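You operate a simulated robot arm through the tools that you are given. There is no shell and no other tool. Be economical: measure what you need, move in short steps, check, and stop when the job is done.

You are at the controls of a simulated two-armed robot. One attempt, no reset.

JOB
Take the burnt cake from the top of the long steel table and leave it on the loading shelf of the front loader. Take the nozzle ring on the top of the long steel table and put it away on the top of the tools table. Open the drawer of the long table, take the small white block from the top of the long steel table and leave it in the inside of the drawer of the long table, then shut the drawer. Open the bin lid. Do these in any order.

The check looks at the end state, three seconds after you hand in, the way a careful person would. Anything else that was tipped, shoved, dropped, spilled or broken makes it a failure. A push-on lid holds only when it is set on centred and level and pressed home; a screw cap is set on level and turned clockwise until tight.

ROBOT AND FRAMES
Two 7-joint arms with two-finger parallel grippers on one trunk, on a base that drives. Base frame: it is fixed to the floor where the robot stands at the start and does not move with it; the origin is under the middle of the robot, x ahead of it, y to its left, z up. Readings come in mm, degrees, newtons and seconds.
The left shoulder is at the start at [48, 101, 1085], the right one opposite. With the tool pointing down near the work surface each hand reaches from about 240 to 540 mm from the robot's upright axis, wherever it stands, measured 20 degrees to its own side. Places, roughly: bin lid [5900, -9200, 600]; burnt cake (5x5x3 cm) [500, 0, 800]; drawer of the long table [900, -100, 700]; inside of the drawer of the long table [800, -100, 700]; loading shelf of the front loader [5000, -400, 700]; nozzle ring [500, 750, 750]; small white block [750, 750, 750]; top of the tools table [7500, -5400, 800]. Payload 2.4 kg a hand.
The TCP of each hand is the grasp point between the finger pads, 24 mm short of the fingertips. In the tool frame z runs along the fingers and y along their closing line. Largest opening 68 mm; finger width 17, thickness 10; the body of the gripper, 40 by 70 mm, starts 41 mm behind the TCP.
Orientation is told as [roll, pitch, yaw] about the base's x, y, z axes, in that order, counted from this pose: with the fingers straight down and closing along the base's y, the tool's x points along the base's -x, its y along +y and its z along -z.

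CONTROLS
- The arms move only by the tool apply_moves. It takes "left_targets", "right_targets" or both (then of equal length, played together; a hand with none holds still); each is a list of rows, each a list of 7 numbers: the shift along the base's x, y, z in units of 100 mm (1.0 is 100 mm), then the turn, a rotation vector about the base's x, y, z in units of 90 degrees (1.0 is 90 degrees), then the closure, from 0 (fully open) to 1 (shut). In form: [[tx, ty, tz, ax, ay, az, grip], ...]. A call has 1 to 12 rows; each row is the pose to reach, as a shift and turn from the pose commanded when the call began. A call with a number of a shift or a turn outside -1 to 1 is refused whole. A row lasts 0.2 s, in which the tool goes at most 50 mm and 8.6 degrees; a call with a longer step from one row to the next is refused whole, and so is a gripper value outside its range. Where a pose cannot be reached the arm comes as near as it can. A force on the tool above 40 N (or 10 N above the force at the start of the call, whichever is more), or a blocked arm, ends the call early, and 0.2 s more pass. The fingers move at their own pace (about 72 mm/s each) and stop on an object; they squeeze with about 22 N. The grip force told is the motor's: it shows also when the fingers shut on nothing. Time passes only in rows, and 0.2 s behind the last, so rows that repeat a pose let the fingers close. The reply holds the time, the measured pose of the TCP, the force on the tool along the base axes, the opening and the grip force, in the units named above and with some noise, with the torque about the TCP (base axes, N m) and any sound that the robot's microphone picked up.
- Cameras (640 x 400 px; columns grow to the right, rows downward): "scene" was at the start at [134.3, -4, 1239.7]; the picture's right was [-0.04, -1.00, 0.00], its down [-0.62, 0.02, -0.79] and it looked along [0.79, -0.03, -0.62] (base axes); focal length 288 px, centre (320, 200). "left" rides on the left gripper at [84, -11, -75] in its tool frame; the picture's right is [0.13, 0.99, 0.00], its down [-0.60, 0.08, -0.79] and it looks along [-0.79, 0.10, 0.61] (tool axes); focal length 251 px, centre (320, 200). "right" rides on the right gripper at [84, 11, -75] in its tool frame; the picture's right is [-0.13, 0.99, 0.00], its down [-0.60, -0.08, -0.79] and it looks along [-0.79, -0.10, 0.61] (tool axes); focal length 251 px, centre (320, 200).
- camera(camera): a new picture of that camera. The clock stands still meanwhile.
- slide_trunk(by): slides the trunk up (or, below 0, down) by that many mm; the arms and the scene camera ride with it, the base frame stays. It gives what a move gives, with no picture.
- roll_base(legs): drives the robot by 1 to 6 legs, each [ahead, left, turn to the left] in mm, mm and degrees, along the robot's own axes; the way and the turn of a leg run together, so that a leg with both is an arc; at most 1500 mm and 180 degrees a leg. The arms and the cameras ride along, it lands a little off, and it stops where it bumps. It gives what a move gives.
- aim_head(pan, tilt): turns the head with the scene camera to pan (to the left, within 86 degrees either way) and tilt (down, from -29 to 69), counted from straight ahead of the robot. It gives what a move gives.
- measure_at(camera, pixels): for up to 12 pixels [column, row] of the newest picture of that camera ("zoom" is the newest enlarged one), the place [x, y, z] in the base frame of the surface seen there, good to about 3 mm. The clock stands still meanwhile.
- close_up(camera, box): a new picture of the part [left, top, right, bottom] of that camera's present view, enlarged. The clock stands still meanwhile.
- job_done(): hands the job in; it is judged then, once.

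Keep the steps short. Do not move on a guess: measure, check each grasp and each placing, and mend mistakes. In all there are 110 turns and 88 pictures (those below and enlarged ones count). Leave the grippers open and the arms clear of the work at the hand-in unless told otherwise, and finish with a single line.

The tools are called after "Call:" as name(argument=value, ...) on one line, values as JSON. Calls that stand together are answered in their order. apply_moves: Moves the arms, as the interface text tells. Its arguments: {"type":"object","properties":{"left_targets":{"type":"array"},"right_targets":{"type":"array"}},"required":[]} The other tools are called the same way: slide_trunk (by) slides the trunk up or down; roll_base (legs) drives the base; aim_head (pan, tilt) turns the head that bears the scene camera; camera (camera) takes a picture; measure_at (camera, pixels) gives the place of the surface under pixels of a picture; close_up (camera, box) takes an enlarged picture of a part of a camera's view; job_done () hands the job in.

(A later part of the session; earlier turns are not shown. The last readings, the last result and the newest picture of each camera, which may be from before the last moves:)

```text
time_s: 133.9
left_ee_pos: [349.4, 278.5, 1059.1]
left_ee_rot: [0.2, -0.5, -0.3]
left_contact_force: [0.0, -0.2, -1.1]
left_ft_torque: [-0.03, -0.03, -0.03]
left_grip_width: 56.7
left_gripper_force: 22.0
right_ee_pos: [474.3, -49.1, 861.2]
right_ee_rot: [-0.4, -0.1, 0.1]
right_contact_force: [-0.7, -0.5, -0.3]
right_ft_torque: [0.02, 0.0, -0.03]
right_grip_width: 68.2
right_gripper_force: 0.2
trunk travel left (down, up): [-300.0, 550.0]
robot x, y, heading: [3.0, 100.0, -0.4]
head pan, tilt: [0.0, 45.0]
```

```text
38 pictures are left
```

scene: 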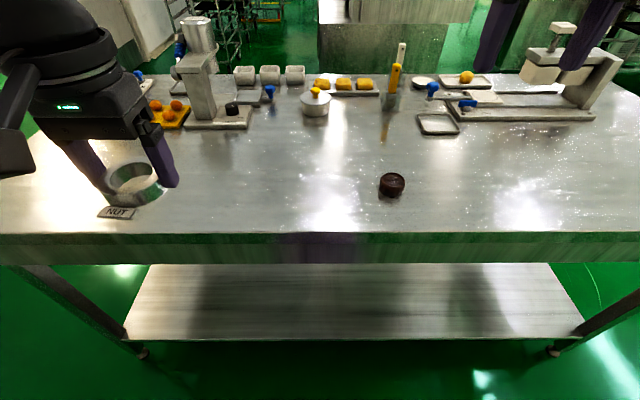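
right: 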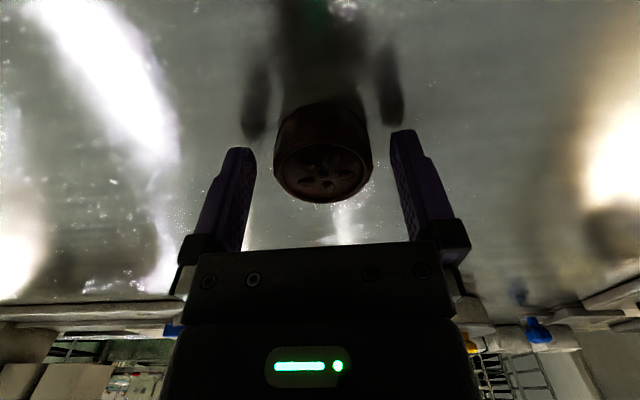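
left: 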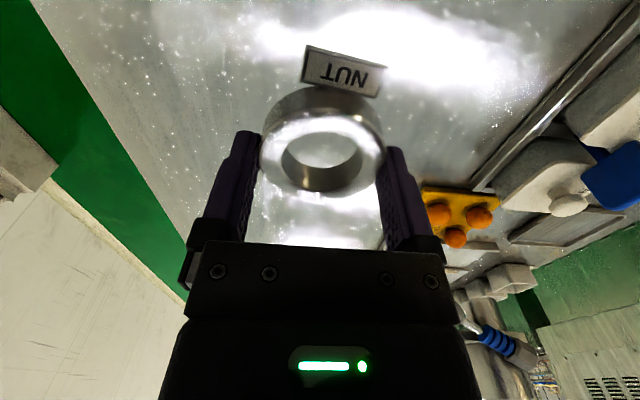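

Centred. Close and lift.

Call:
apply_moves(right_targets=[[0, 0, 0, 0, 0, 0, 0.6], [0, 0, 0, 0, 0, 0, 1], [0, 0, 0, 0, 0, 0, 1], [0, 0, 0.1, 0, 0, 0, 1], [0, 0, 0.4, 0, 0, 0, 1], [-0.2, 0, 0.8, 0, 0, 0, 1], [-0.5, 0, 1.0, 0, 0, 0, 1]])

Call:
apply_moves(right_targets=[[-0.3, -0.3, 0.3, 0, 0, 0, 1], [-0.6, -0.5, 0.5, 0, 0, 0, 1], [-0.8, -0.6, 0.8, 0, 0, 0, 1], [-0.8, -0.6, 1.0, 0, 0, 0, 1]])

Call:
camera(camera="right")

Call:
aim_head(pan=-40, tilt=8)

Call:
camera(camera="scene")

```text
time_s: 135.5
left_ee_pos: [349.8, 279.6, 1060.1]
left_ee_rot: [0.1, -0.4, -0.3]
left_contact_force: [0.2, 0.2, -1.5]
left_ft_torque: [-0.01, -0.02, 0.02]
left_grip_width: 56.9
left_gripper_force: 21.6
right_ee_pos: [424.2, -49.3, 960.6]
right_ee_rot: [-0.4, 0.0, 0.0]
right_contact_force: [0.0, -0.4, 0.1]
right_ft_torque: [0.01, -0.02, 0.0]
right_grip_width: 48.3
right_gripper_force: 21.9
trunk travel left (down, up): [-300.0, 550.0]
robot x, y, heading: [-0.7, 101.7, -0.5]
head pan, tilt: [0.0, 45.0]
```

```text
refused: row 1 steps farther than a row can; nothing moved
```

```text
37 pictures are left
```

right: 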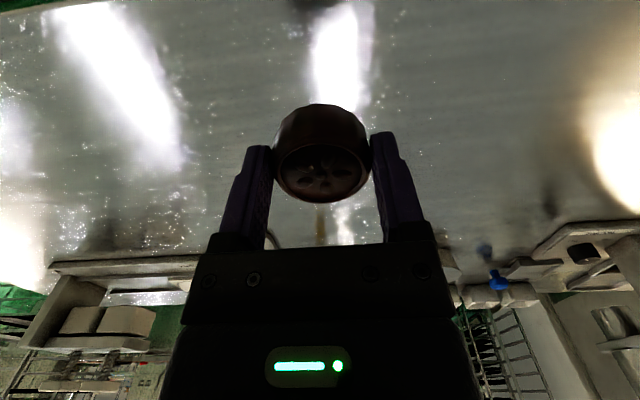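

```text
time_s: 136.6
left_ee_pos: [348.2, 279.6, 1059.3]
left_ee_rot: [0.0, -0.4, -0.2]
left_contact_force: [-0.4, 0.7, -1.2]
left_ft_torque: [0.03, 0.0, -0.03]
left_grip_width: 57.2
left_gripper_force: 21.7
right_ee_pos: [426.1, -49.0, 960.3]
right_ee_rot: [-0.4, -0.1, 0.1]
right_contact_force: [0.7, -0.3, -0.8]
right_ft_torque: [0.0, 0.02, -0.01]
right_grip_width: 47.9
right_gripper_force: 21.7
trunk travel left (down, up): [-300.0, 550.0]
robot x, y, heading: [3.3, 100.0, -0.1]
head pan, tilt: [-40.0, 8.0]
```

```text
36 pictures are left
```

scene: 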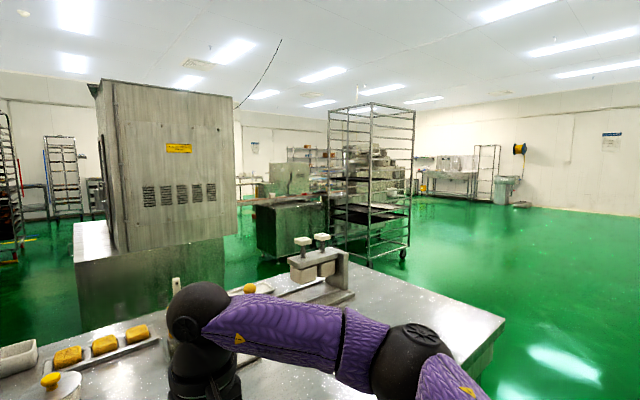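

Cake held (48 mm). Now map the floor: measure oven, racks, benches and bin.

Call:
measure_at(camera="scene", pixels=[[505, 185], [160, 260], [230, 255], [372, 262], [400, 255], [280, 240], [258, 205], [290, 175], [245, 180], [450, 178], [110, 160], [600, 230]])

Call:
apply_moves(right_targets=[[-0.2, -0.2, 0.2, 0, 0, 0, 1], [-0.4, -0.4, 0.4, 0, 0, 0, 1], [-0.6, -0.6, 0.7, 0, 0, 0, 1], [-0.7, -0.7, 1.0, 0, 0, 0, 1], [-0.7, -0.7, 1.0, 0, 0, 0, 1]])

```text
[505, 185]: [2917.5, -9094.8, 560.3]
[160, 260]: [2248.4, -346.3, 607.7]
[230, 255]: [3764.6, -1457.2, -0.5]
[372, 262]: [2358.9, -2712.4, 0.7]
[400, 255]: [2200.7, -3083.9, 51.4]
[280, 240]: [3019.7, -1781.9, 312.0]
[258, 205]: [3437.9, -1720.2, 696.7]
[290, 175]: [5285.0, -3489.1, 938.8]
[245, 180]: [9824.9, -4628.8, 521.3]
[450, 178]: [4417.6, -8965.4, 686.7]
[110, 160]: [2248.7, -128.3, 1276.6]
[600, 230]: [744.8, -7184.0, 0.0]
```

```text
time_s: 137.8
left_ee_pos: [349.6, 280.1, 1058.6]
left_ee_rot: [0.1, -0.4, -0.2]
left_contact_force: [-0.1, -0.5, -1.6]
left_ft_torque: [0.0, 0.01, -0.02]
left_grip_width: 57.1
left_gripper_force: 21.7
right_ee_pos: [353.3, -118.1, 1060.5]
right_ee_rot: [-0.4, 0.0, 0.0]
right_contact_force: [-0.6, 0.1, -0.7]
right_ft_torque: [0.0, -0.05, -0.02]
right_grip_width: 48.2
right_gripper_force: 22.3
trunk travel left (down, up): [-300.0, 550.0]
robot x, y, heading: [4.0, 101.0, -0.4]
head pan, tilt: [-40.0, 8.0]
```

I'll pull back, drive past the right end of the table to about (1600,−1450) and look towards the loader.

Call:
roll_base(legs=[[-120, 0, 0], [0, -1450, 0], [0, -120, 0], [1450, 0, 0], [150, 0, 0]])

Call:
aim_head(pan=10, tilt=12)

Call:
camera(camera="scene")

```text
time_s: 154.3
left_ee_pos: [1820.1, -1221.6, 1059.6]
left_ee_rot: [0.1, -0.3, 2.1]
left_contact_force: [-0.1, 0.3, -2.1]
left_ft_torque: [0.02, -0.03, 0.01]
left_grip_width: 56.9
left_gripper_force: 22.0
right_ee_pos: [1840.9, -1617.3, 1060.3]
right_ee_rot: [-0.4, 0.0, 2.2]
right_contact_force: [1.3, 0.3, -1.1]
right_ft_torque: [0.0, -0.04, 0.04]
right_grip_width: 48.2
right_gripper_force: 21.9
trunk travel left (down, up): [-300.0, 550.0]
robot x, y, heading: [1479.3, -1416.4, 2.1]
head pan, tilt: [-40.0, 8.0]
```

```text
time_s: 155.5
left_ee_pos: [1819.5, -1220.0, 1059.2]
left_ee_rot: [0.1, -0.4, 2.0]
left_contact_force: [-0.3, 0.5, -0.6]
left_ft_torque: [0.0, 0.01, -0.01]
left_grip_width: 56.8
left_gripper_force: 21.8
right_ee_pos: [1840.0, -1617.9, 1060.2]
right_ee_rot: [-0.4, -0.1, 2.2]
right_contact_force: [-0.4, -0.5, -0.6]
right_ft_torque: [0.0, 0.02, -0.01]
right_grip_width: 48.1
right_gripper_force: 22.1
trunk travel left (down, up): [-300.0, 550.0]
robot x, y, heading: [1481.2, -1415.1, 2.3]
head pan, tilt: [10.0, 12.0]
```

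```text
35 pictures are left
```

scene: 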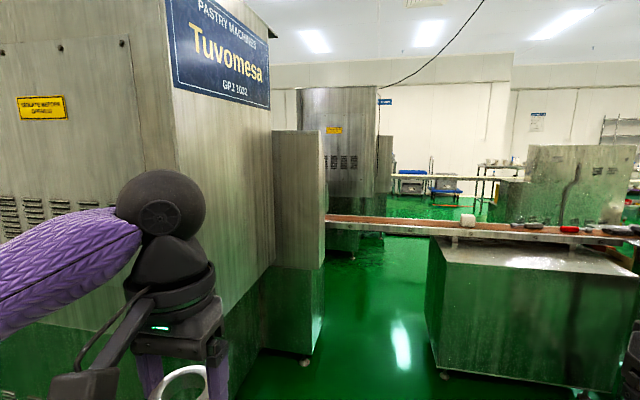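

A conveyor crosses ahead. Measure it and what's behind to find a passage.

Call:
measure_at(camera="scene", pixels=[[330, 220], [400, 225], [600, 235], [320, 350], [370, 220], [350, 110], [345, 190], [412, 190], [490, 180], [440, 205], [570, 160], [440, 370]])

Call:
aim_head(pan=70, tilt=8)

Call:
camera(camera="scene")

```text
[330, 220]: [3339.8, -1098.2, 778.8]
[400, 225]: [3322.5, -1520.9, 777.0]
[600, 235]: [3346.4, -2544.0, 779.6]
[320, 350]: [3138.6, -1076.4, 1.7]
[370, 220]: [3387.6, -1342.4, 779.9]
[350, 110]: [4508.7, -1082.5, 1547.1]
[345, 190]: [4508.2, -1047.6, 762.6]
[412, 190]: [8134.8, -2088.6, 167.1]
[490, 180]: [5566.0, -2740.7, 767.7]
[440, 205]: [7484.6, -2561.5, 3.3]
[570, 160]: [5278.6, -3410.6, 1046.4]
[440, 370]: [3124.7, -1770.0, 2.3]
```

```text
time_s: 156.8
left_ee_pos: [1819.5, -1221.2, 1058.6]
left_ee_rot: [0.0, -0.4, 2.0]
left_contact_force: [0.0, 0.8, -1.6]
left_ft_torque: [0.01, 0.0, -0.03]
left_grip_width: 56.9
left_gripper_force: 21.9
right_ee_pos: [1840.3, -1617.6, 1060.7]
right_ee_rot: [-0.4, -0.1, 2.2]
right_contact_force: [0.1, 0.3, -1.1]
right_ft_torque: [-0.01, 0.02, -0.01]
right_grip_width: 48.2
right_gripper_force: 22.3
trunk travel left (down, up): [-300.0, 550.0]
robot x, y, heading: [1480.2, -1413.2, 2.0]
head pan, tilt: [70.0, 8.0]
```

```text
34 pictures are left
```

scene: 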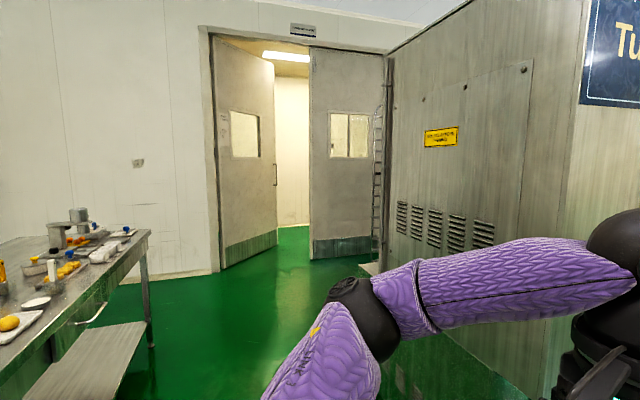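

The machine's right side is closed by a conveyor, so I'll take the left passage: through the aisle to y≈700, then look along +x.

Call:
roll_base(legs=[[150, 0, -2], [0, 1450, 0], [0, 650, 0]])

Call:
aim_head(pan=0, tilt=15)

Call:
camera(camera="scene")

```text
time_s: 168.1
left_ee_pos: [1996.6, 842.6, 1059.0]
left_ee_rot: [0.0, -0.4, -1.2]
left_contact_force: [-0.2, -0.1, -0.7]
left_ft_torque: [0.0, 0.04, -0.01]
left_grip_width: 56.6
left_gripper_force: 22.5
right_ee_pos: [1993.6, 445.8, 1061.2]
right_ee_rot: [-0.3, -0.1, -1.0]
right_contact_force: [-0.8, 0.5, -0.5]
right_ft_torque: [-0.03, 0.02, 0.02]
right_grip_width: 48.0
right_gripper_force: 21.7
trunk travel left (down, up): [-300.0, 550.0]
robot x, y, heading: [1646.7, 667.4, -1.4]
head pan, tilt: [70.0, 8.0]
```

```text
time_s: 169.5
left_ee_pos: [1995.0, 843.0, 1059.2]
left_ee_rot: [0.1, -0.3, -1.3]
left_contact_force: [0.3, -0.4, -0.5]
left_ft_torque: [0.03, -0.01, 0.0]
left_grip_width: 56.9
left_gripper_force: 21.9
right_ee_pos: [1991.7, 445.6, 1060.3]
right_ee_rot: [-0.4, -0.2, -1.1]
right_contact_force: [0.6, 0.4, 0.3]
right_ft_torque: [-0.03, -0.03, 0.01]
right_grip_width: 48.1
right_gripper_force: 22.1
trunk travel left (down, up): [-300.0, 550.0]
robot x, y, heading: [1646.4, 666.6, -1.3]
head pan, tilt: [0.0, 15.0]
```

```text
33 pictures are left
```

scene: 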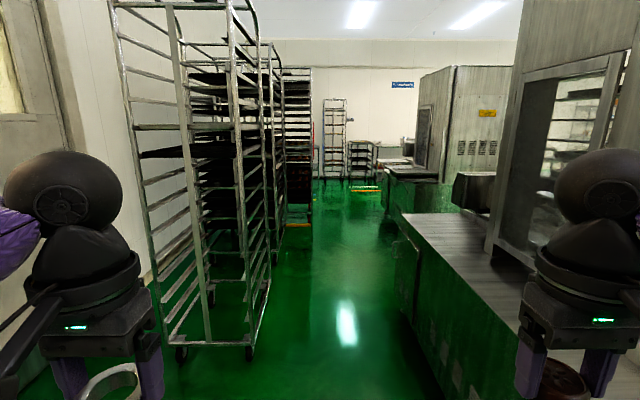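

There's a corridor, and the second machine has a similar loading shelf. Measure corridor limits and that shelf.

Call:
measure_at(camera="scene", pixels=[[250, 350], [275, 255], [405, 215], [520, 390], [412, 178], [430, 182], [400, 168], [386, 200], [300, 215], [365, 190], [475, 180], [412, 310]])

Call:
close_up(camera="scene", box=[280, 80, 520, 240])

```text
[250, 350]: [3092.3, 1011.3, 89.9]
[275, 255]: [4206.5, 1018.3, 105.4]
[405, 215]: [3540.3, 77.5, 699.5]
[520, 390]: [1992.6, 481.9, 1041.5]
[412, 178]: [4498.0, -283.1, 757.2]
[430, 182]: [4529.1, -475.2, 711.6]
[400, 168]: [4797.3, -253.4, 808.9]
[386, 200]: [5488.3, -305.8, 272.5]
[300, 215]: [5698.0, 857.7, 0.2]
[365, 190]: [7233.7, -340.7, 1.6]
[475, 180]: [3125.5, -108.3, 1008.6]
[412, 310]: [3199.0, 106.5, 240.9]
```

```text
2.50 times, centred on (400, 160) of scene
```

zoom: 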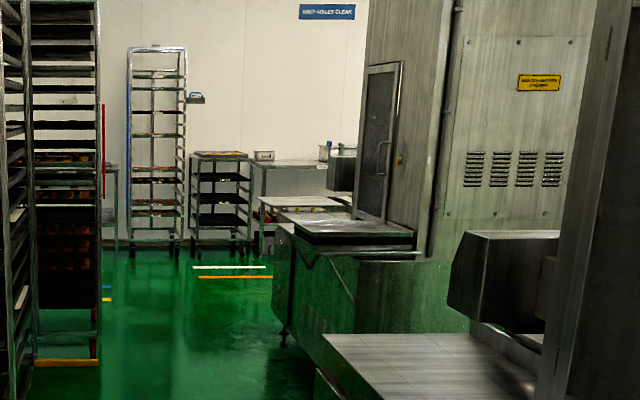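

The corridor between racks (y≈1000) and bench (y≈106) is narrow for my elbows, so I'll turn to face −y and travel sideways along y≈560.

Call:
roll_base(legs=[[0, 0, -88.7], [105, 0, 0], [0, 1400, 0]])

Call:
aim_head(pan=70, tilt=20)

Call:
camera(camera="scene")

```text
time_s: 181.1
left_ee_pos: [3245.7, 236.0, 1058.5]
left_ee_rot: [0.1, -0.3, -89.5]
left_contact_force: [-0.5, -0.2, -1.7]
left_ft_torque: [-0.03, 0.01, -0.02]
left_grip_width: 56.4
left_gripper_force: 22.4
right_ee_pos: [2848.8, 225.6, 1060.4]
right_ee_rot: [-0.4, 0.0, -89.4]
right_contact_force: [0.0, 0.0, 0.2]
right_ft_torque: [-0.01, 0.02, -0.04]
right_grip_width: 48.1
right_gripper_force: 22.1
trunk travel left (down, up): [-300.0, 550.0]
robot x, y, heading: [3061.5, 576.6, -89.5]
head pan, tilt: [0.0, 15.0]
```

```text
time_s: 182.5
left_ee_pos: [3248.2, 235.8, 1059.5]
left_ee_rot: [0.1, -0.4, -89.5]
left_contact_force: [0.4, 0.3, -1.9]
left_ft_torque: [0.02, -0.02, 0.0]
left_grip_width: 56.4
left_gripper_force: 22.2
right_ee_pos: [2848.7, 227.2, 1060.8]
right_ee_rot: [-0.4, -0.1, -89.3]
right_contact_force: [0.1, -0.8, -0.5]
right_ft_torque: [0.0, 0.02, 0.03]
right_grip_width: 48.0
right_gripper_force: 22.4
trunk travel left (down, up): [-300.0, 550.0]
robot x, y, heading: [3064.0, 580.7, -89.7]
head pan, tilt: [70.0, 20.0]
```

```text
31 pictures are left
```

scene: 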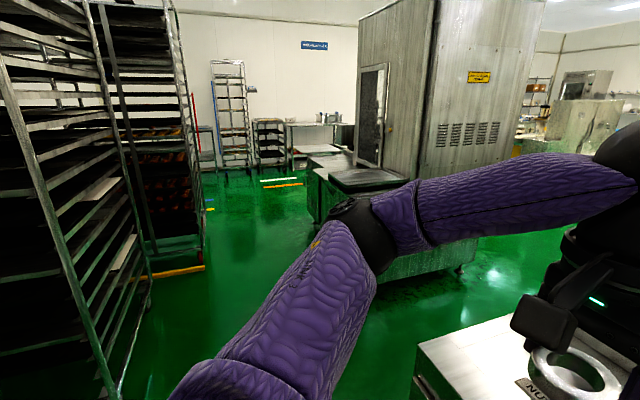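

Passing cleanly. Continue 1950 mm further to x≈5000 and look at the loader.

Call:
roll_base(legs=[[0, 1450, 0], [0, 550, 0]])

Call:
aim_head(pan=0, tilt=22)

Call:
camera(camera="scene")

```text
time_s: 192.4
left_ee_pos: [5213.4, 201.9, 1059.7]
left_ee_rot: [0.1, -0.4, -91.3]
left_contact_force: [0.0, 0.9, -1.5]
left_ft_torque: [0.01, 0.01, 0.04]
left_grip_width: 56.5
left_gripper_force: 21.3
right_ee_pos: [4816.4, 204.3, 1061.4]
right_ee_rot: [-0.3, -0.2, -91.0]
right_contact_force: [-0.6, 0.1, -0.2]
right_ft_torque: [0.04, 0.0, 0.01]
right_grip_width: 48.1
right_gripper_force: 21.7
trunk travel left (down, up): [-300.0, 550.0]
robot x, y, heading: [5041.7, 551.3, -91.5]
head pan, tilt: [70.0, 20.0]
```

```text
time_s: 193.8
left_ee_pos: [5213.7, 202.0, 1057.9]
left_ee_rot: [0.1, -0.4, -91.3]
left_contact_force: [-0.5, 0.1, -0.7]
left_ft_torque: [0.0, 0.01, -0.01]
left_grip_width: 56.6
left_gripper_force: 21.9
right_ee_pos: [4814.6, 204.3, 1060.2]
right_ee_rot: [-0.4, -0.1, -91.1]
right_contact_force: [0.0, -0.3, -0.1]
right_ft_torque: [0.01, 0.0, 0.01]
right_grip_width: 47.9
right_gripper_force: 22.0
trunk travel left (down, up): [-300.0, 550.0]
robot x, y, heading: [5042.2, 553.0, -91.1]
head pan, tilt: [0.0, 22.0]
```

```text
30 pictures are left
```

scene: 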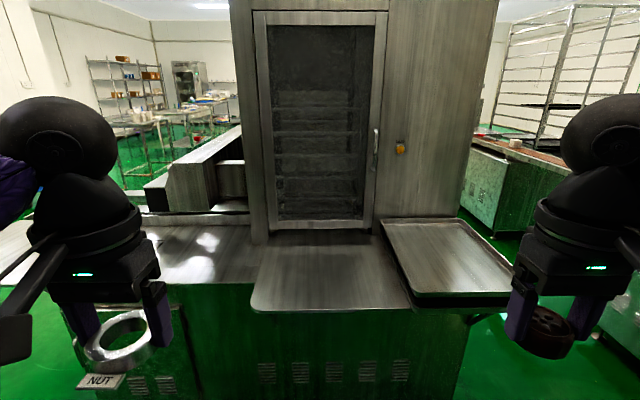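

Measure the shelf in front of the door (330,280), the tray on the right (445,265), and the worktop on the left (190,255).

Call:
measure_at(camera="scene", pixels=[[330, 280], [265, 300], [405, 300], [330, 250], [380, 240], [265, 245], [445, 265], [400, 230], [500, 285], [415, 290], [190, 255], [330, 308]])

Call:
close_up(camera="scene", box=[180, 190, 520, 360])

```text
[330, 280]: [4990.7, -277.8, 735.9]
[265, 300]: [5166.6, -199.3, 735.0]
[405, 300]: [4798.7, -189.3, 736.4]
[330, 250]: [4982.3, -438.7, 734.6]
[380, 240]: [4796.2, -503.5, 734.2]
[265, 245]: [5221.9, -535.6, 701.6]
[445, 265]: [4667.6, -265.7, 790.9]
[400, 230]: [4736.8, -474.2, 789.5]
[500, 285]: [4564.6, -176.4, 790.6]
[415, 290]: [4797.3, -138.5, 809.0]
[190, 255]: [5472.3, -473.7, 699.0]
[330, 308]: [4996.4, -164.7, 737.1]
```

```text
1.88 times, centred on (350, 275) of scene
```

zoom: 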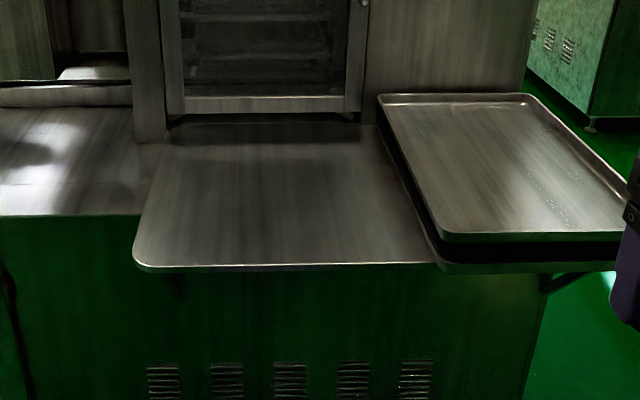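

The loading shelf is the flat plate, z≈736, x 4800–5170, y −165…−500. I'll approach: 350 mm ahead and 90 mm left, lowering the trunk 80 mm.

Call:
roll_base(legs=[[0, 90, 1.2], [345, 0, 0]])

Call:
slide_trunk(by=-80)

```text
time_s: 196.7
left_ee_pos: [5310.1, -144.3, 1058.8]
left_ee_rot: [0.1, -0.4, -90.1]
left_contact_force: [-0.4, 0.2, -1.3]
left_ft_torque: [0.01, 0.0, 0.01]
left_grip_width: 56.6
left_gripper_force: 21.5
right_ee_pos: [4911.7, -151.2, 1061.0]
right_ee_rot: [-0.4, -0.1, -89.9]
right_contact_force: [0.5, 0.7, -0.9]
right_ft_torque: [0.03, 0.03, -0.01]
right_grip_width: 48.4
right_gripper_force: 22.4
trunk travel left (down, up): [-300.0, 550.0]
robot x, y, heading: [5127.8, 198.5, -89.9]
head pan, tilt: [0.0, 22.0]
```

```text
time_s: 197.9
left_ee_pos: [5309.1, -144.2, 979.7]
left_ee_rot: [0.1, -0.4, -90.1]
left_contact_force: [0.4, 0.4, -2.1]
left_ft_torque: [0.0, 0.03, 0.04]
left_grip_width: 56.8
left_gripper_force: 22.0
right_ee_pos: [4912.7, -150.7, 979.6]
right_ee_rot: [-0.4, -0.1, -90.0]
right_contact_force: [0.3, 0.2, 0.3]
right_ft_torque: [0.02, 0.01, -0.01]
right_grip_width: 48.5
right_gripper_force: 22.5
trunk travel left (down, up): [-220.0, 630.0]
robot x, y, heading: [5129.4, 200.0, -90.0]
head pan, tilt: [0.0, 22.0]
```

Move the cake over the shelf (x≈4975, y≈−250) and lower.

Call:
apply_moves(right_targets=[[0.2, -0.3, -0.2, 0, 0, 0, 1], [0.4, -0.6, -0.4, 0, 0, 0, 1], [0.6, -0.8, -0.7, 0, 0, 0, 1], [0.62, -1.0, -1.0, 0, 0, 0, 1], [0.62, -1.0, -1.0, 0, 0, 0, 1]])

Call:
apply_moves(right_targets=[[0, 0, -0.3, 0, 0, 0, 1], [0, 0, -0.6, 0, 0, 0, 1], [0, 0, -0.85, 0, 0, 0, 1], [0, 0, -0.95, 0, 0, 0, 1], [0, 0, -0.95, 0, 0, 0, 1]])

Call:
camera(camera="right")

```text
time_s: 199.1
left_ee_pos: [5309.3, -145.9, 979.8]
left_ee_rot: [0.1, -0.4, -90.1]
left_contact_force: [-0.7, -0.2, -1.2]
left_ft_torque: [-0.01, 0.02, 0.02]
left_grip_width: 56.4
left_gripper_force: 22.7
right_ee_pos: [4975.1, -250.0, 878.9]
right_ee_rot: [-0.4, -0.1, -90.0]
right_contact_force: [-0.2, 0.2, -0.6]
right_ft_torque: [0.0, -0.01, 0.01]
right_grip_width: 48.0
right_gripper_force: 23.0
trunk travel left (down, up): [-220.0, 630.0]
robot x, y, heading: [5127.5, 198.9, -89.9]
head pan, tilt: [0.0, 22.0]
```

```text
time_s: 200.3
left_ee_pos: [5310.0, -146.0, 978.8]
left_ee_rot: [0.1, -0.3, -90.1]
left_contact_force: [0.6, 0.1, -2.0]
left_ft_torque: [0.0, -0.02, 0.01]
left_grip_width: 56.3
left_gripper_force: 22.0
right_ee_pos: [4974.0, -250.5, 784.9]
right_ee_rot: [-0.5, -0.1, -89.9]
right_contact_force: [0.1, 1.6, -1.5]
right_ft_torque: [0.0, 0.04, 0.02]
right_grip_width: 48.3
right_gripper_force: 22.0
trunk travel left (down, up): [-220.0, 630.0]
robot x, y, heading: [5129.4, 201.5, -90.3]
head pan, tilt: [0.0, 22.0]
```

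```text
28 pictures are left
```

right: 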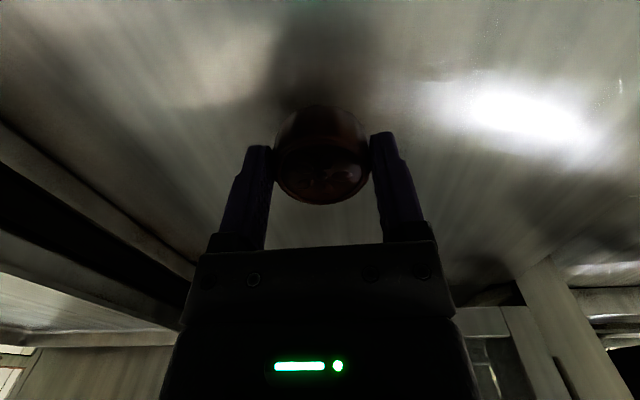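

About 17 mm to go; lower gently, watching the force.

Call:
apply_moves(right_targets=[[0, 0, -0.08, 0, 0, 0, 1], [0, 0, -0.13, 0, 0, 0, 1], [0, 0, -0.16, 0, 0, 0, 1], [0, 0, -0.17, 0, 0, 0, 1]])

```text
time_s: 201.3
left_ee_pos: [5309.5, -145.1, 979.1]
left_ee_rot: [0.1, -0.3, -90.2]
left_contact_force: [0.1, 0.0, -1.0]
left_ft_torque: [-0.03, 0.02, -0.02]
left_grip_width: 56.8
left_gripper_force: 22.1
right_ee_pos: [4974.2, -250.9, 768.9]
right_ee_rot: [-0.4, -0.1, -89.9]
right_contact_force: [-0.8, -0.6, 2.7]
right_ft_torque: [-0.01, 0.01, 0.01]
right_grip_width: 48.2
right_gripper_force: 21.8
trunk travel left (down, up): [-220.0, 630.0]
robot x, y, heading: [5128.8, 200.9, -90.1]
head pan, tilt: [0.0, 22.0]
```

Light contact (≈+3 N). Release, rise, and check.

Call:
apply_moves(right_targets=[[0, 0, -0.01, 0, 0, 0, 0.7], [0, 0, -0.01, 0, 0, 0, 0.2], [0, 0, -0.01, 0, 0, 0, 0], [0, 0, -0.01, 0, 0, 0, 0], [0, 0, 0.2, 0, 0, 0, 0], [0, 0, 0.6, 0, 0, 0, 0], [0, 0, 1.0, 0, 0, 0, 0]])

Call:
apply_moves(right_targets=[[-0.1, 0.3, 0.2, 0, 0, 0, 0], [-0.2, 0.6, 0.4, 0, 0, 0, 0], [-0.3, 0.9, 0.6, 0, 0, 0, 0], [-0.4, 1.0, 0.9, 0, 0, 0, 0]])

Call:
aim_head(pan=0, tilt=40)

Call:
camera(camera="scene")

```text
time_s: 202.9
left_ee_pos: [5311.1, -145.9, 979.2]
left_ee_rot: [0.2, -0.4, -90.1]
left_contact_force: [0.4, -0.2, -1.0]
left_ft_torque: [0.02, 0.0, -0.04]
left_grip_width: 56.5
left_gripper_force: 21.8
right_ee_pos: [4975.9, -251.5, 868.6]
right_ee_rot: [-0.4, -0.1, -89.8]
right_contact_force: [0.3, 0.6, -1.0]
right_ft_torque: [-0.01, -0.01, 0.0]
right_grip_width: 68.1
right_gripper_force: 0.0
trunk travel left (down, up): [-220.0, 630.0]
robot x, y, heading: [5130.1, 199.5, -89.8]
head pan, tilt: [0.0, 22.0]
```

```text
time_s: 203.9
left_ee_pos: [5309.7, -145.3, 979.5]
left_ee_rot: [0.1, -0.4, -90.1]
left_contact_force: [-0.1, -0.1, -1.7]
left_ft_torque: [-0.04, 0.02, 0.01]
left_grip_width: 56.5
left_gripper_force: 21.8
right_ee_pos: [4933.8, -149.2, 958.5]
right_ee_rot: [-0.4, -0.1, -89.9]
right_contact_force: [0.2, 0.2, 0.3]
right_ft_torque: [0.01, 0.01, 0.03]
right_grip_width: 68.0
right_gripper_force: 0.0
trunk travel left (down, up): [-220.0, 630.0]
robot x, y, heading: [5129.4, 201.5, -90.3]
head pan, tilt: [0.0, 22.0]
```

```text
time_s: 204.7
left_ee_pos: [5311.0, -145.0, 979.6]
left_ee_rot: [0.1, -0.3, -90.1]
left_contact_force: [-1.1, 1.0, -2.2]
left_ft_torque: [0.0, 0.0, -0.01]
left_grip_width: 56.3
left_gripper_force: 21.6
right_ee_pos: [4934.2, -151.0, 957.3]
right_ee_rot: [-0.4, 0.0, -89.9]
right_contact_force: [0.2, 0.2, -0.4]
right_ft_torque: [0.04, 0.0, 0.0]
right_grip_width: 68.4
right_gripper_force: 0.2
trunk travel left (down, up): [-220.0, 630.0]
robot x, y, heading: [5127.6, 203.1, -90.2]
head pan, tilt: [0.0, 40.0]
```

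```text
27 pictures are left
```

scene: 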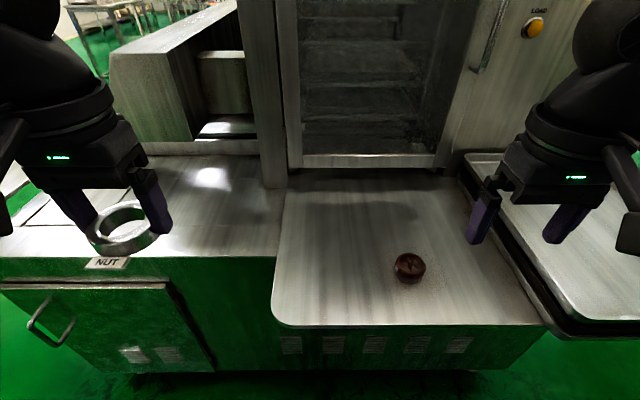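

The cake stands on the loading shelf. Back off, raise the trunk, and look toward the far side for a way to the tools table.

Call:
roll_base(legs=[[-350, 0, 0], [0, 1000, 0]])

Call:
slide_trunk(by=80)

Call:
aim_head(pan=10, tilt=14)

Call:
camera(camera="scene")

```text
time_s: 206.9
left_ee_pos: [5303.3, 179.9, 980.1]
left_ee_rot: [0.0, -0.4, -91.1]
left_contact_force: [0.5, 0.1, -1.7]
left_ft_torque: [0.02, 0.0, -0.01]
left_grip_width: 56.5
left_gripper_force: 22.1
right_ee_pos: [4927.6, 180.7, 959.2]
right_ee_rot: [-0.4, -0.1, -90.9]
right_contact_force: [-0.7, 0.4, 0.0]
right_ft_torque: [-0.02, 0.0, 0.02]
right_grip_width: 68.0
right_gripper_force: 0.1
trunk travel left (down, up): [-220.0, 630.0]
robot x, y, heading: [5131.1, 523.9, -91.2]
head pan, tilt: [0.0, 40.0]
stopped in leg 1: the robot was blocked; the commanded pose is now the measured one
```

```text
time_s: 208.1
left_ee_pos: [5302.9, 178.9, 1058.8]
left_ee_rot: [0.1, -0.4, -91.1]
left_contact_force: [-1.2, -0.2, -1.0]
left_ft_torque: [-0.04, 0.01, -0.02]
left_grip_width: 56.6
left_gripper_force: 22.0
right_ee_pos: [4927.4, 180.5, 1037.9]
right_ee_rot: [-0.4, -0.1, -91.0]
right_contact_force: [0.5, 0.1, -0.8]
right_ft_torque: [-0.02, 0.0, 0.01]
right_grip_width: 67.9
right_gripper_force: 0.1
trunk travel left (down, up): [-300.0, 550.0]
robot x, y, heading: [5129.4, 527.7, -91.2]
head pan, tilt: [0.0, 40.0]
```

```text
time_s: 209.0
left_ee_pos: [5304.8, 179.9, 1059.6]
left_ee_rot: [0.1, -0.4, -91.1]
left_contact_force: [-0.5, 0.1, -1.0]
left_ft_torque: [-0.03, -0.01, -0.01]
left_grip_width: 56.5
left_gripper_force: 22.8
right_ee_pos: [4928.2, 180.6, 1038.2]
right_ee_rot: [-0.4, 0.0, -90.8]
right_contact_force: [0.7, -0.1, 0.1]
right_ft_torque: [-0.01, 0.01, -0.03]
right_grip_width: 67.9
right_gripper_force: 0.0
trunk travel left (down, up): [-300.0, 550.0]
robot x, y, heading: [5130.9, 527.3, -91.1]
head pan, tilt: [10.0, 14.0]
```

```text
26 pictures are left
```

scene: 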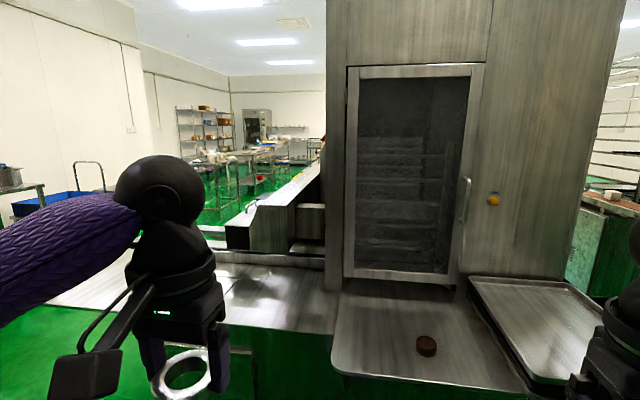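

The rear met something at y≈525 (bump, stopped). I'll measure ahead-left before moving on: worktop, conveyor, floor.

Call:
measure_at(camera="scene", pixels=[[70, 300], [100, 275], [200, 232], [240, 245], [290, 185], [215, 215], [120, 200], [262, 165], [305, 160], [30, 215], [60, 350], [215, 185]])

Call:
aim_head(pan=60, tilt=25)

Call:
camera(camera="scene")

```text
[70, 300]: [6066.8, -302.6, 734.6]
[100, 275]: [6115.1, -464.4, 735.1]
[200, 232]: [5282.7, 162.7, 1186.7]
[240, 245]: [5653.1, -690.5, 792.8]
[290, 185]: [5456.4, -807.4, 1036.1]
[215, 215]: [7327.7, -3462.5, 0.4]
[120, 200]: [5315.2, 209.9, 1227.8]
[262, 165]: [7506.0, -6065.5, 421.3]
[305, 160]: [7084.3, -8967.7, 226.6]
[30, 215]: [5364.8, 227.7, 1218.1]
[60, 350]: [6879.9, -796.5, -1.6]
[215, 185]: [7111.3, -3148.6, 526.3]
```

```text
time_s: 210.2
left_ee_pos: [5303.6, 179.3, 1059.7]
left_ee_rot: [0.1, -0.4, -91.1]
left_contact_force: [-0.3, 0.3, -0.7]
left_ft_torque: [0.03, 0.02, -0.01]
left_grip_width: 56.5
left_gripper_force: 22.6
right_ee_pos: [4927.1, 181.3, 1038.3]
right_ee_rot: [-0.4, -0.2, -90.9]
right_contact_force: [-0.3, 0.4, 0.1]
right_ft_torque: [0.0, -0.01, -0.06]
right_grip_width: 68.0
right_gripper_force: 0.0
trunk travel left (down, up): [-300.0, 550.0]
robot x, y, heading: [5129.6, 525.9, -91.3]
head pan, tilt: [60.0, 25.0]
```

```text
25 pictures are left
```

scene: 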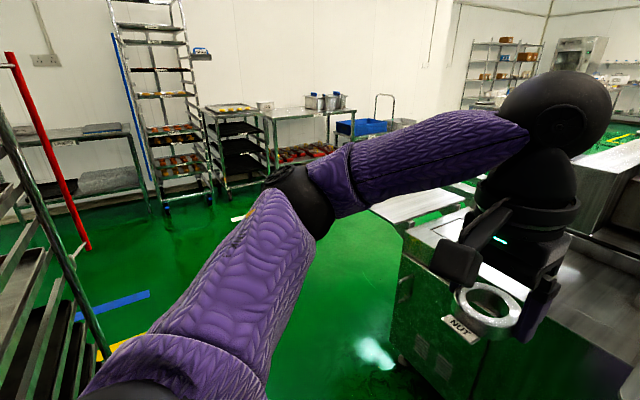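

A rack stands behind-left. Measure it and the floor route.

Call:
measure_at(camera="scene", pixels=[[90, 310], [60, 380], [20, 250], [170, 205], [100, 355], [400, 360], [400, 210], [455, 205], [250, 180], [380, 125], [325, 155], [70, 220]])

```text
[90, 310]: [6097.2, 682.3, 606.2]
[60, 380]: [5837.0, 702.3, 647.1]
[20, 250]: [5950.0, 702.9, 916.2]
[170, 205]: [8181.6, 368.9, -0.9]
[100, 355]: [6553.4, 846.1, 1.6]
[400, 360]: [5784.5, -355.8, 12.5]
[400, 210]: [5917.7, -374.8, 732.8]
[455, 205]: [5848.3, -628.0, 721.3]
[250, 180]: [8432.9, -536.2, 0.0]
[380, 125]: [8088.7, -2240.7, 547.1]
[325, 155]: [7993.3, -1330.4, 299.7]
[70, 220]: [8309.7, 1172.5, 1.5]
```

Gap is y −300…680 here. Move forward to y≈230, travel sideways to x≈6850 and look down −y.

Call:
roll_base(legs=[[300, 0, 1.2], [0, 1450, 0], [0, 300, 0]])

Call:
aim_head(pan=0, tilt=12)

Call:
camera(camera="scene")

```text
time_s: 220.8
left_ee_pos: [7071.5, -117.6, 1058.5]
left_ee_rot: [0.0, -0.4, -89.9]
left_contact_force: [-1.1, 1.0, -0.9]
left_ft_torque: [-0.03, 0.0, -0.06]
left_grip_width: 56.7
left_gripper_force: 21.9
right_ee_pos: [6695.6, -123.4, 1038.3]
right_ee_rot: [-0.4, -0.1, -89.9]
right_contact_force: [0.5, 0.2, 0.2]
right_ft_torque: [0.03, -0.01, 0.03]
right_grip_width: 68.1
right_gripper_force: 0.0
trunk travel left (down, up): [-300.0, 550.0]
robot x, y, heading: [6887.1, 227.7, -90.1]
head pan, tilt: [60.0, 25.0]
```

```text
time_s: 222.1
left_ee_pos: [7069.9, -116.7, 1059.9]
left_ee_rot: [0.1, -0.4, -90.0]
left_contact_force: [-0.2, 0.5, -1.5]
left_ft_torque: [-0.02, 0.01, -0.02]
left_grip_width: 56.6
left_gripper_force: 21.7
right_ee_pos: [6694.8, -123.6, 1038.5]
right_ee_rot: [-0.4, -0.1, -89.8]
right_contact_force: [0.9, -0.6, 0.3]
right_ft_torque: [-0.02, -0.03, -0.01]
right_grip_width: 68.0
right_gripper_force: 0.0
trunk travel left (down, up): [-300.0, 550.0]
robot x, y, heading: [6886.6, 228.9, -90.0]
head pan, tilt: [0.0, 12.0]
```

```text
24 pictures are left
```

scene: 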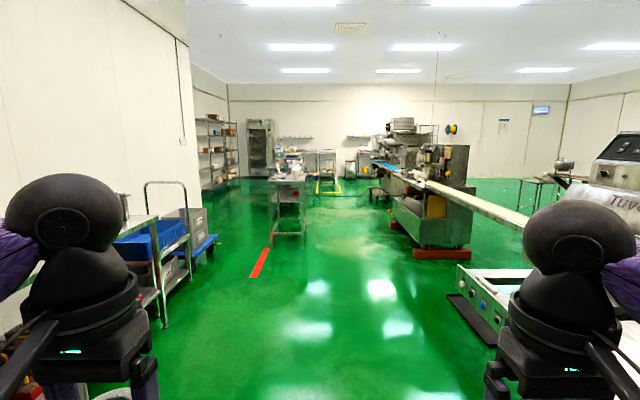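

Clear aisle ahead. Measure the tables and obstacles on the way, and zoom in on the far part.

Call:
measure_at(camera="scene", pixels=[[287, 180], [275, 232], [305, 232], [295, 155], [325, 160], [350, 165], [363, 160], [163, 320], [215, 240], [415, 255], [330, 200], [260, 150]])

Call:
close_up(camera="scene", box=[190, 110, 410, 245])

```text
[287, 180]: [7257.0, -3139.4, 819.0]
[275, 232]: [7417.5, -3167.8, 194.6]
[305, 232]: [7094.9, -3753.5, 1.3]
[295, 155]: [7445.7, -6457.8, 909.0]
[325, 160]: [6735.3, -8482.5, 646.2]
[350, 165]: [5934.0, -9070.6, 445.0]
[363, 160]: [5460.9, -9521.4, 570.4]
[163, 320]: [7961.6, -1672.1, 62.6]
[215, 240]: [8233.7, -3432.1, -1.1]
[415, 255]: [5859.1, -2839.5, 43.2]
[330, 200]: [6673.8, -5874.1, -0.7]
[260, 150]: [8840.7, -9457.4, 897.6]
```

```text
2.91 times, centred on (300, 178) of scene
```

zoom: 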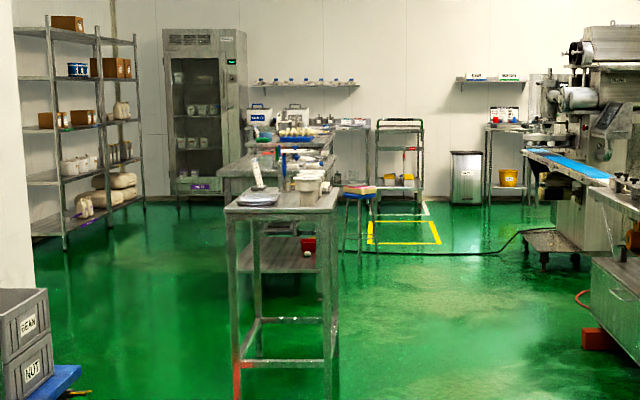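

The tools table must be the second one behind the scales table. Drive down the aisle at x≈6460 to y≈−4400 and look.

Call:
roll_base(legs=[[0, -430, 0], [1500, 0, 0], [1500, 0, 0], [1500, 0, 0]])

Call:
aim_head(pan=45, tilt=22)

Call:
camera(camera="scene")

```text
time_s: 245.9
left_ee_pos: [6588.0, -4647.9, 1059.2]
left_ee_rot: [0.1, -0.4, -90.1]
left_contact_force: [-0.3, -1.2, -1.1]
left_ft_torque: [0.02, -0.05, -0.03]
left_grip_width: 56.4
left_gripper_force: 21.9
right_ee_pos: [6211.9, -4654.2, 1038.0]
right_ee_rot: [-0.4, 0.0, -90.0]
right_contact_force: [0.5, -0.4, 0.2]
right_ft_torque: [0.03, 0.01, 0.0]
right_grip_width: 68.2
right_gripper_force: 0.1
trunk travel left (down, up): [-300.0, 550.0]
robot x, y, heading: [6412.6, -4302.0, -90.0]
head pan, tilt: [0.0, 12.0]
```

```text
time_s: 247.0
left_ee_pos: [6587.0, -4648.3, 1059.6]
left_ee_rot: [0.1, -0.3, -90.1]
left_contact_force: [0.6, 0.3, -2.2]
left_ft_torque: [0.02, -0.01, -0.01]
left_grip_width: 56.7
left_gripper_force: 22.5
right_ee_pos: [6212.0, -4652.6, 1038.7]
right_ee_rot: [-0.4, 0.0, -89.8]
right_contact_force: [-0.3, -1.0, -0.7]
right_ft_torque: [0.0, -0.01, 0.01]
right_grip_width: 68.2
right_gripper_force: 0.0
trunk travel left (down, up): [-300.0, 550.0]
robot x, y, heading: [6407.1, -4303.1, -90.2]
head pan, tilt: [45.0, 22.0]
```

```text
22 pictures are left
```

scene: 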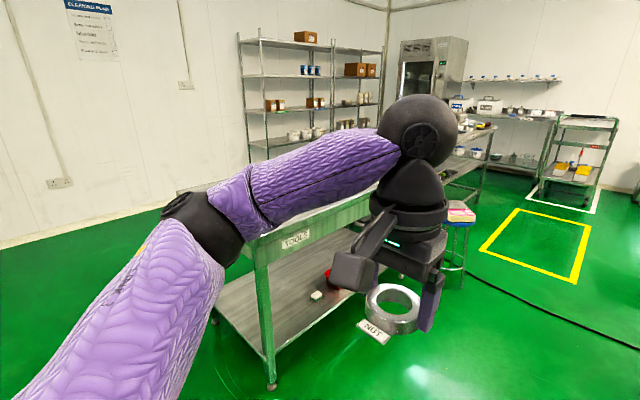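

The table with the "TOOLS" label is right there. Measure its edges.

Call:
measure_at(camera="scene", pixels=[[270, 385], [297, 240], [340, 210], [250, 240], [335, 225], [460, 215], [465, 255], [480, 150], [185, 190]])

```text
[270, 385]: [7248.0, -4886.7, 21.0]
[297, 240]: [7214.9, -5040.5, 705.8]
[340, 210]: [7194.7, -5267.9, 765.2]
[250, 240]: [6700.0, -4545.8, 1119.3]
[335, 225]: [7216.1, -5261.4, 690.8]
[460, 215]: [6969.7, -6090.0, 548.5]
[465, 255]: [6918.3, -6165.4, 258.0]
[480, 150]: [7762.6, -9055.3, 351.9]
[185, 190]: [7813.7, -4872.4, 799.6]
```

Table front edge x≈7190, top z≈800, from y≈−4870. Drive to y≈−5300, turn to face it and look at its top.

Call:
roll_base(legs=[[1000, 0, 0], [0, 0, 90], [330, 0, 0]])

Call:
aim_head(pan=0, tilt=35)

Call:
camera(camera="scene")

```text
time_s: 257.8
left_ee_pos: [7082.4, -5139.1, 1058.4]
left_ee_rot: [0.0, -0.5, -1.8]
left_contact_force: [0.0, 0.3, -2.4]
left_ft_torque: [0.0, 0.0, -0.02]
left_grip_width: 56.3
left_gripper_force: 22.0
right_ee_pos: [7077.0, -5515.1, 1037.2]
right_ee_rot: [-0.3, -0.2, -1.6]
right_contact_force: [0.0, -0.5, 0.7]
right_ft_torque: [-0.02, 0.0, 0.03]
right_grip_width: 68.1
right_gripper_force: 0.1
trunk travel left (down, up): [-300.0, 550.0]
robot x, y, heading: [6731.3, -5309.7, -2.1]
head pan, tilt: [45.0, 22.0]
```

```text
time_s: 258.9
left_ee_pos: [7082.2, -5138.0, 1059.2]
left_ee_rot: [0.1, -0.4, -1.7]
left_contact_force: [-1.6, -0.6, -2.0]
left_ft_torque: [-0.02, 0.01, 0.03]
left_grip_width: 56.5
left_gripper_force: 21.9
right_ee_pos: [7076.3, -5513.5, 1038.6]
right_ee_rot: [-0.4, -0.1, -1.6]
right_contact_force: [-0.4, -0.1, 0.4]
right_ft_torque: [0.0, -0.01, -0.01]
right_grip_width: 68.0
right_gripper_force: 0.1
trunk travel left (down, up): [-300.0, 550.0]
robot x, y, heading: [6728.9, -5308.7, -1.5]
head pan, tilt: [0.0, 35.0]
```

```text
21 pictures are left
```

scene: 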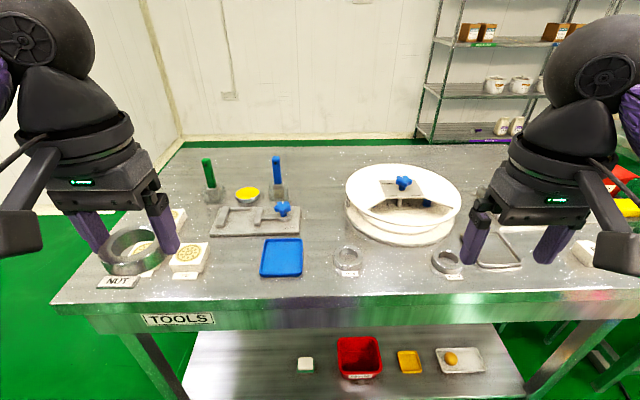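

The table holds other items; the free patch near (400,275) looks widest. Measure around it.

Call:
measure_at(camera="scene", pixels=[[363, 262], [430, 264], [400, 247], [400, 275], [400, 298], [210, 265], [260, 270], [235, 275], [320, 290], [303, 270], [333, 262], [347, 250]])

Call:
close_up(camera="scene", box=[150, 180, 500, 320])

```text
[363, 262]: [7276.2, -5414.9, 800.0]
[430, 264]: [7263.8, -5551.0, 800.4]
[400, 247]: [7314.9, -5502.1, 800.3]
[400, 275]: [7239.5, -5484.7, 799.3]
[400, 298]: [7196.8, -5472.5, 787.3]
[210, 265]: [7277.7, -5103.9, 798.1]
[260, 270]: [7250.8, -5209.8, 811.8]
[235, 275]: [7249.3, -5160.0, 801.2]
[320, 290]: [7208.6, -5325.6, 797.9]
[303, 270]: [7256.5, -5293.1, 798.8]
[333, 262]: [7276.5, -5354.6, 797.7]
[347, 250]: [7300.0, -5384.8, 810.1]
```

```text
1.83 times, centred on (325, 250) of scene
```

zoom: 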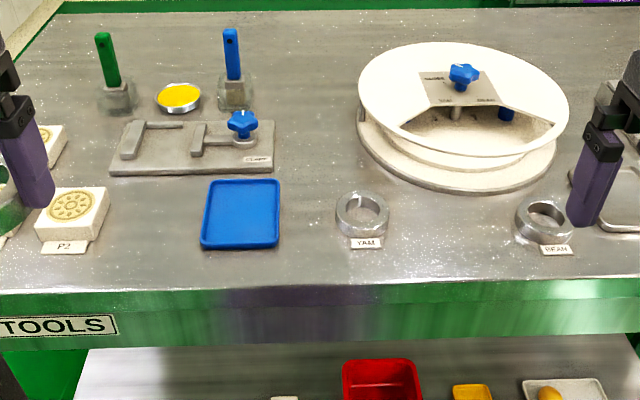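

Gap between the YAM and BEAN rings: y −5415…−5551 at x≈7265, 136 mm wide. I'll put the ring at [7262,−5483]. Shift right 325 mm, then forward 85 mm.

Call:
roll_base(legs=[[0, -325, 1.7], [85, 0, 0]])

Call:
camera(camera="scene")

```text
time_s: 261.8
left_ee_pos: [7155.6, -5454.8, 1059.0]
left_ee_rot: [0.1, -0.3, 0.0]
left_contact_force: [-0.4, -0.1, -1.4]
left_ft_torque: [0.01, -0.03, 0.06]
left_grip_width: 56.4
left_gripper_force: 22.3
right_ee_pos: [7162.8, -5830.7, 1038.4]
right_ee_rot: [-0.3, -0.1, 0.3]
right_contact_force: [-0.3, -0.7, 0.7]
right_ft_torque: [0.0, 0.02, -0.02]
right_grip_width: 68.2
right_gripper_force: 0.0
trunk travel left (down, up): [-300.0, 550.0]
robot x, y, heading: [6811.4, -5636.1, 0.0]
head pan, tilt: [0.0, 35.0]
```

```text
19 pictures are left
```

scene: 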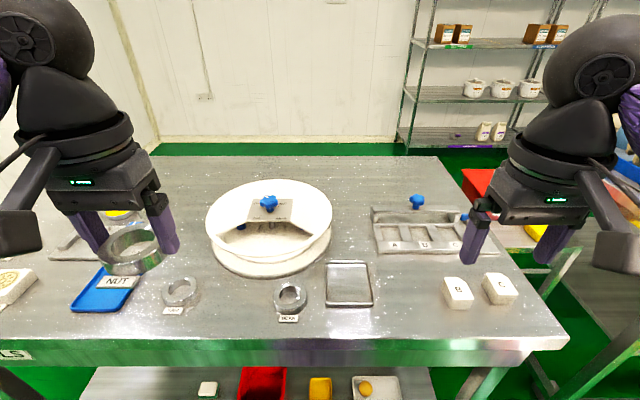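

Re-measure the gap from here.

Call:
measure_at(camera="scene", pixels=[[201, 293], [272, 297], [236, 300], [255, 279], [236, 325], [180, 283], [290, 288], [235, 274]])

```text
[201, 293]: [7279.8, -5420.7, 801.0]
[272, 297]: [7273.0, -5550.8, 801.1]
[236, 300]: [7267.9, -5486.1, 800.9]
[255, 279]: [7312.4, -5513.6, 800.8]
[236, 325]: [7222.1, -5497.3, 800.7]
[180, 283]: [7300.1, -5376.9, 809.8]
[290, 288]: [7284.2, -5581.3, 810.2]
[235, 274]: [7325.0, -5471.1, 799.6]
```

Target [7265,−5486]. Move over it and down to z≈860.

Call:
apply_moves(left_targets=[[0.25, -0.1, -0.25, 0, 0, 0, 1], [0.5, -0.2, -0.5, 0, 0, 0, 1], [0.75, -0.3, -0.75, 0, 0, 0, 1], [1.0, -0.31, -1.0, 0, 0, 0, 1], [1.0, -0.31, -1.0, 0, 0, 0, 1]])

Call:
apply_moves(left_targets=[[0.09, 0, -0.3, 0, 0, 0, 1], [0.09, 0, -0.6, 0, 0, 0, 1], [0.09, 0, -0.85, 0, 0, 0, 1], [0.09, 0, -0.95, 0, 0, 0, 1], [0.09, 0, -0.95, 0, 0, 0, 1]])

Call:
camera(camera="left")

Call:
close_up(camera="scene", box=[120, 200, 340, 340])

```text
time_s: 263.0
left_ee_pos: [7254.8, -5486.3, 959.8]
left_ee_rot: [0.2, -0.3, 0.2]
left_contact_force: [0.7, 0.2, -1.9]
left_ft_torque: [-0.01, 0.03, 0.05]
left_grip_width: 56.6
left_gripper_force: 22.4
right_ee_pos: [7162.8, -5831.5, 1038.1]
right_ee_rot: [-0.4, -0.1, 0.3]
right_contact_force: [0.4, 0.4, 0.6]
right_ft_torque: [-0.01, 0.02, -0.01]
right_grip_width: 68.2
right_gripper_force: 0.0
trunk travel left (down, up): [-300.0, 550.0]
robot x, y, heading: [6808.2, -5638.1, 0.0]
head pan, tilt: [0.0, 35.0]
```

```text
time_s: 264.2
left_ee_pos: [7264.1, -5485.5, 865.0]
left_ee_rot: [0.0, -0.5, 0.1]
left_contact_force: [-1.3, -0.2, -1.3]
left_ft_torque: [0.01, 0.0, 0.04]
left_grip_width: 56.6
left_gripper_force: 22.1
right_ee_pos: [7162.5, -5830.2, 1038.0]
right_ee_rot: [-0.4, -0.1, 0.4]
right_contact_force: [0.1, 0.7, 0.1]
right_ft_torque: [0.01, -0.02, -0.02]
right_grip_width: 68.0
right_gripper_force: 0.1
trunk travel left (down, up): [-300.0, 550.0]
robot x, y, heading: [6813.3, -5639.1, 0.0]
head pan, tilt: [0.0, 35.0]
```

```text
18 pictures are left
```

left: 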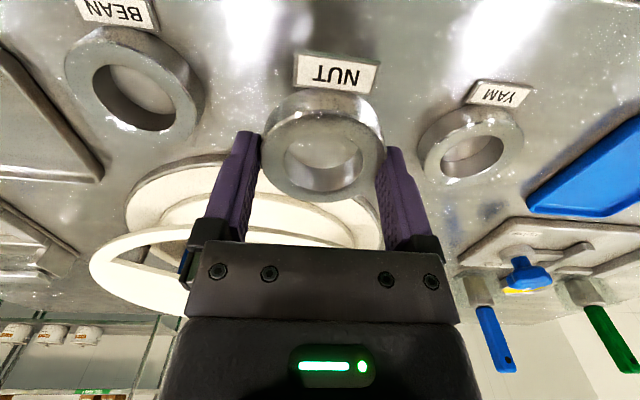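

```text
2.86 times, centred on (230, 270) of scene
```

zoom: 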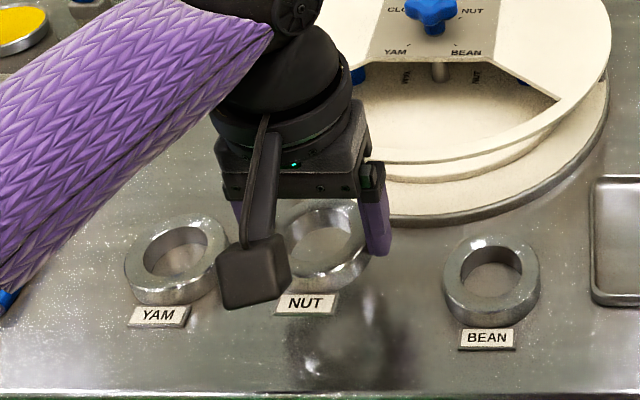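

Good alignment. Check the white disc's front edge clearance to the wrist before lowering.

Call:
measure_at(camera="zoom", pixels=[[400, 163], [420, 175], [385, 165], [400, 215], [345, 150], [340, 180]])

```text
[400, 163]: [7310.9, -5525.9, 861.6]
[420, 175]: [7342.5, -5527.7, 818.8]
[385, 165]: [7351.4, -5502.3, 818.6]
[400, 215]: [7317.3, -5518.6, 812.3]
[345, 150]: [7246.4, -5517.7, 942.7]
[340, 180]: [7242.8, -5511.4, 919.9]
```

Clear: rim reaches x≥7311 at z 862, the gripper body only 7285. Lower to contact.

Call:
apply_moves(left_targets=[[0, 0, -0.12, 0, 0, 0, 1], [0, 0, -0.24, 0, 0, 0, 1], [0, 0, -0.32, 0, 0, 0, 1], [0, 0, -0.35, 0, 0, 0, 1], [0, 0, -0.37, 0, 0, 0, 1]])

```text
time_s: 265.4
left_ee_pos: [7263.4, -5484.7, 827.5]
left_ee_rot: [0.0, -0.5, 0.3]
left_contact_force: [2.0, 2.7, 14.5]
left_ft_torque: [-0.05, 0.46, -0.04]
left_grip_width: 56.2
left_gripper_force: 22.2
right_ee_pos: [7161.6, -5831.3, 1039.0]
right_ee_rot: [-0.4, -0.1, 0.4]
right_contact_force: [-0.2, 0.6, -0.1]
right_ft_torque: [0.01, -0.02, 0.03]
right_grip_width: 67.9
right_gripper_force: 0.1
trunk travel left (down, up): [-300.0, 550.0]
robot x, y, heading: [6811.9, -5635.4, 0.2]
head pan, tilt: [0.0, 35.0]
```

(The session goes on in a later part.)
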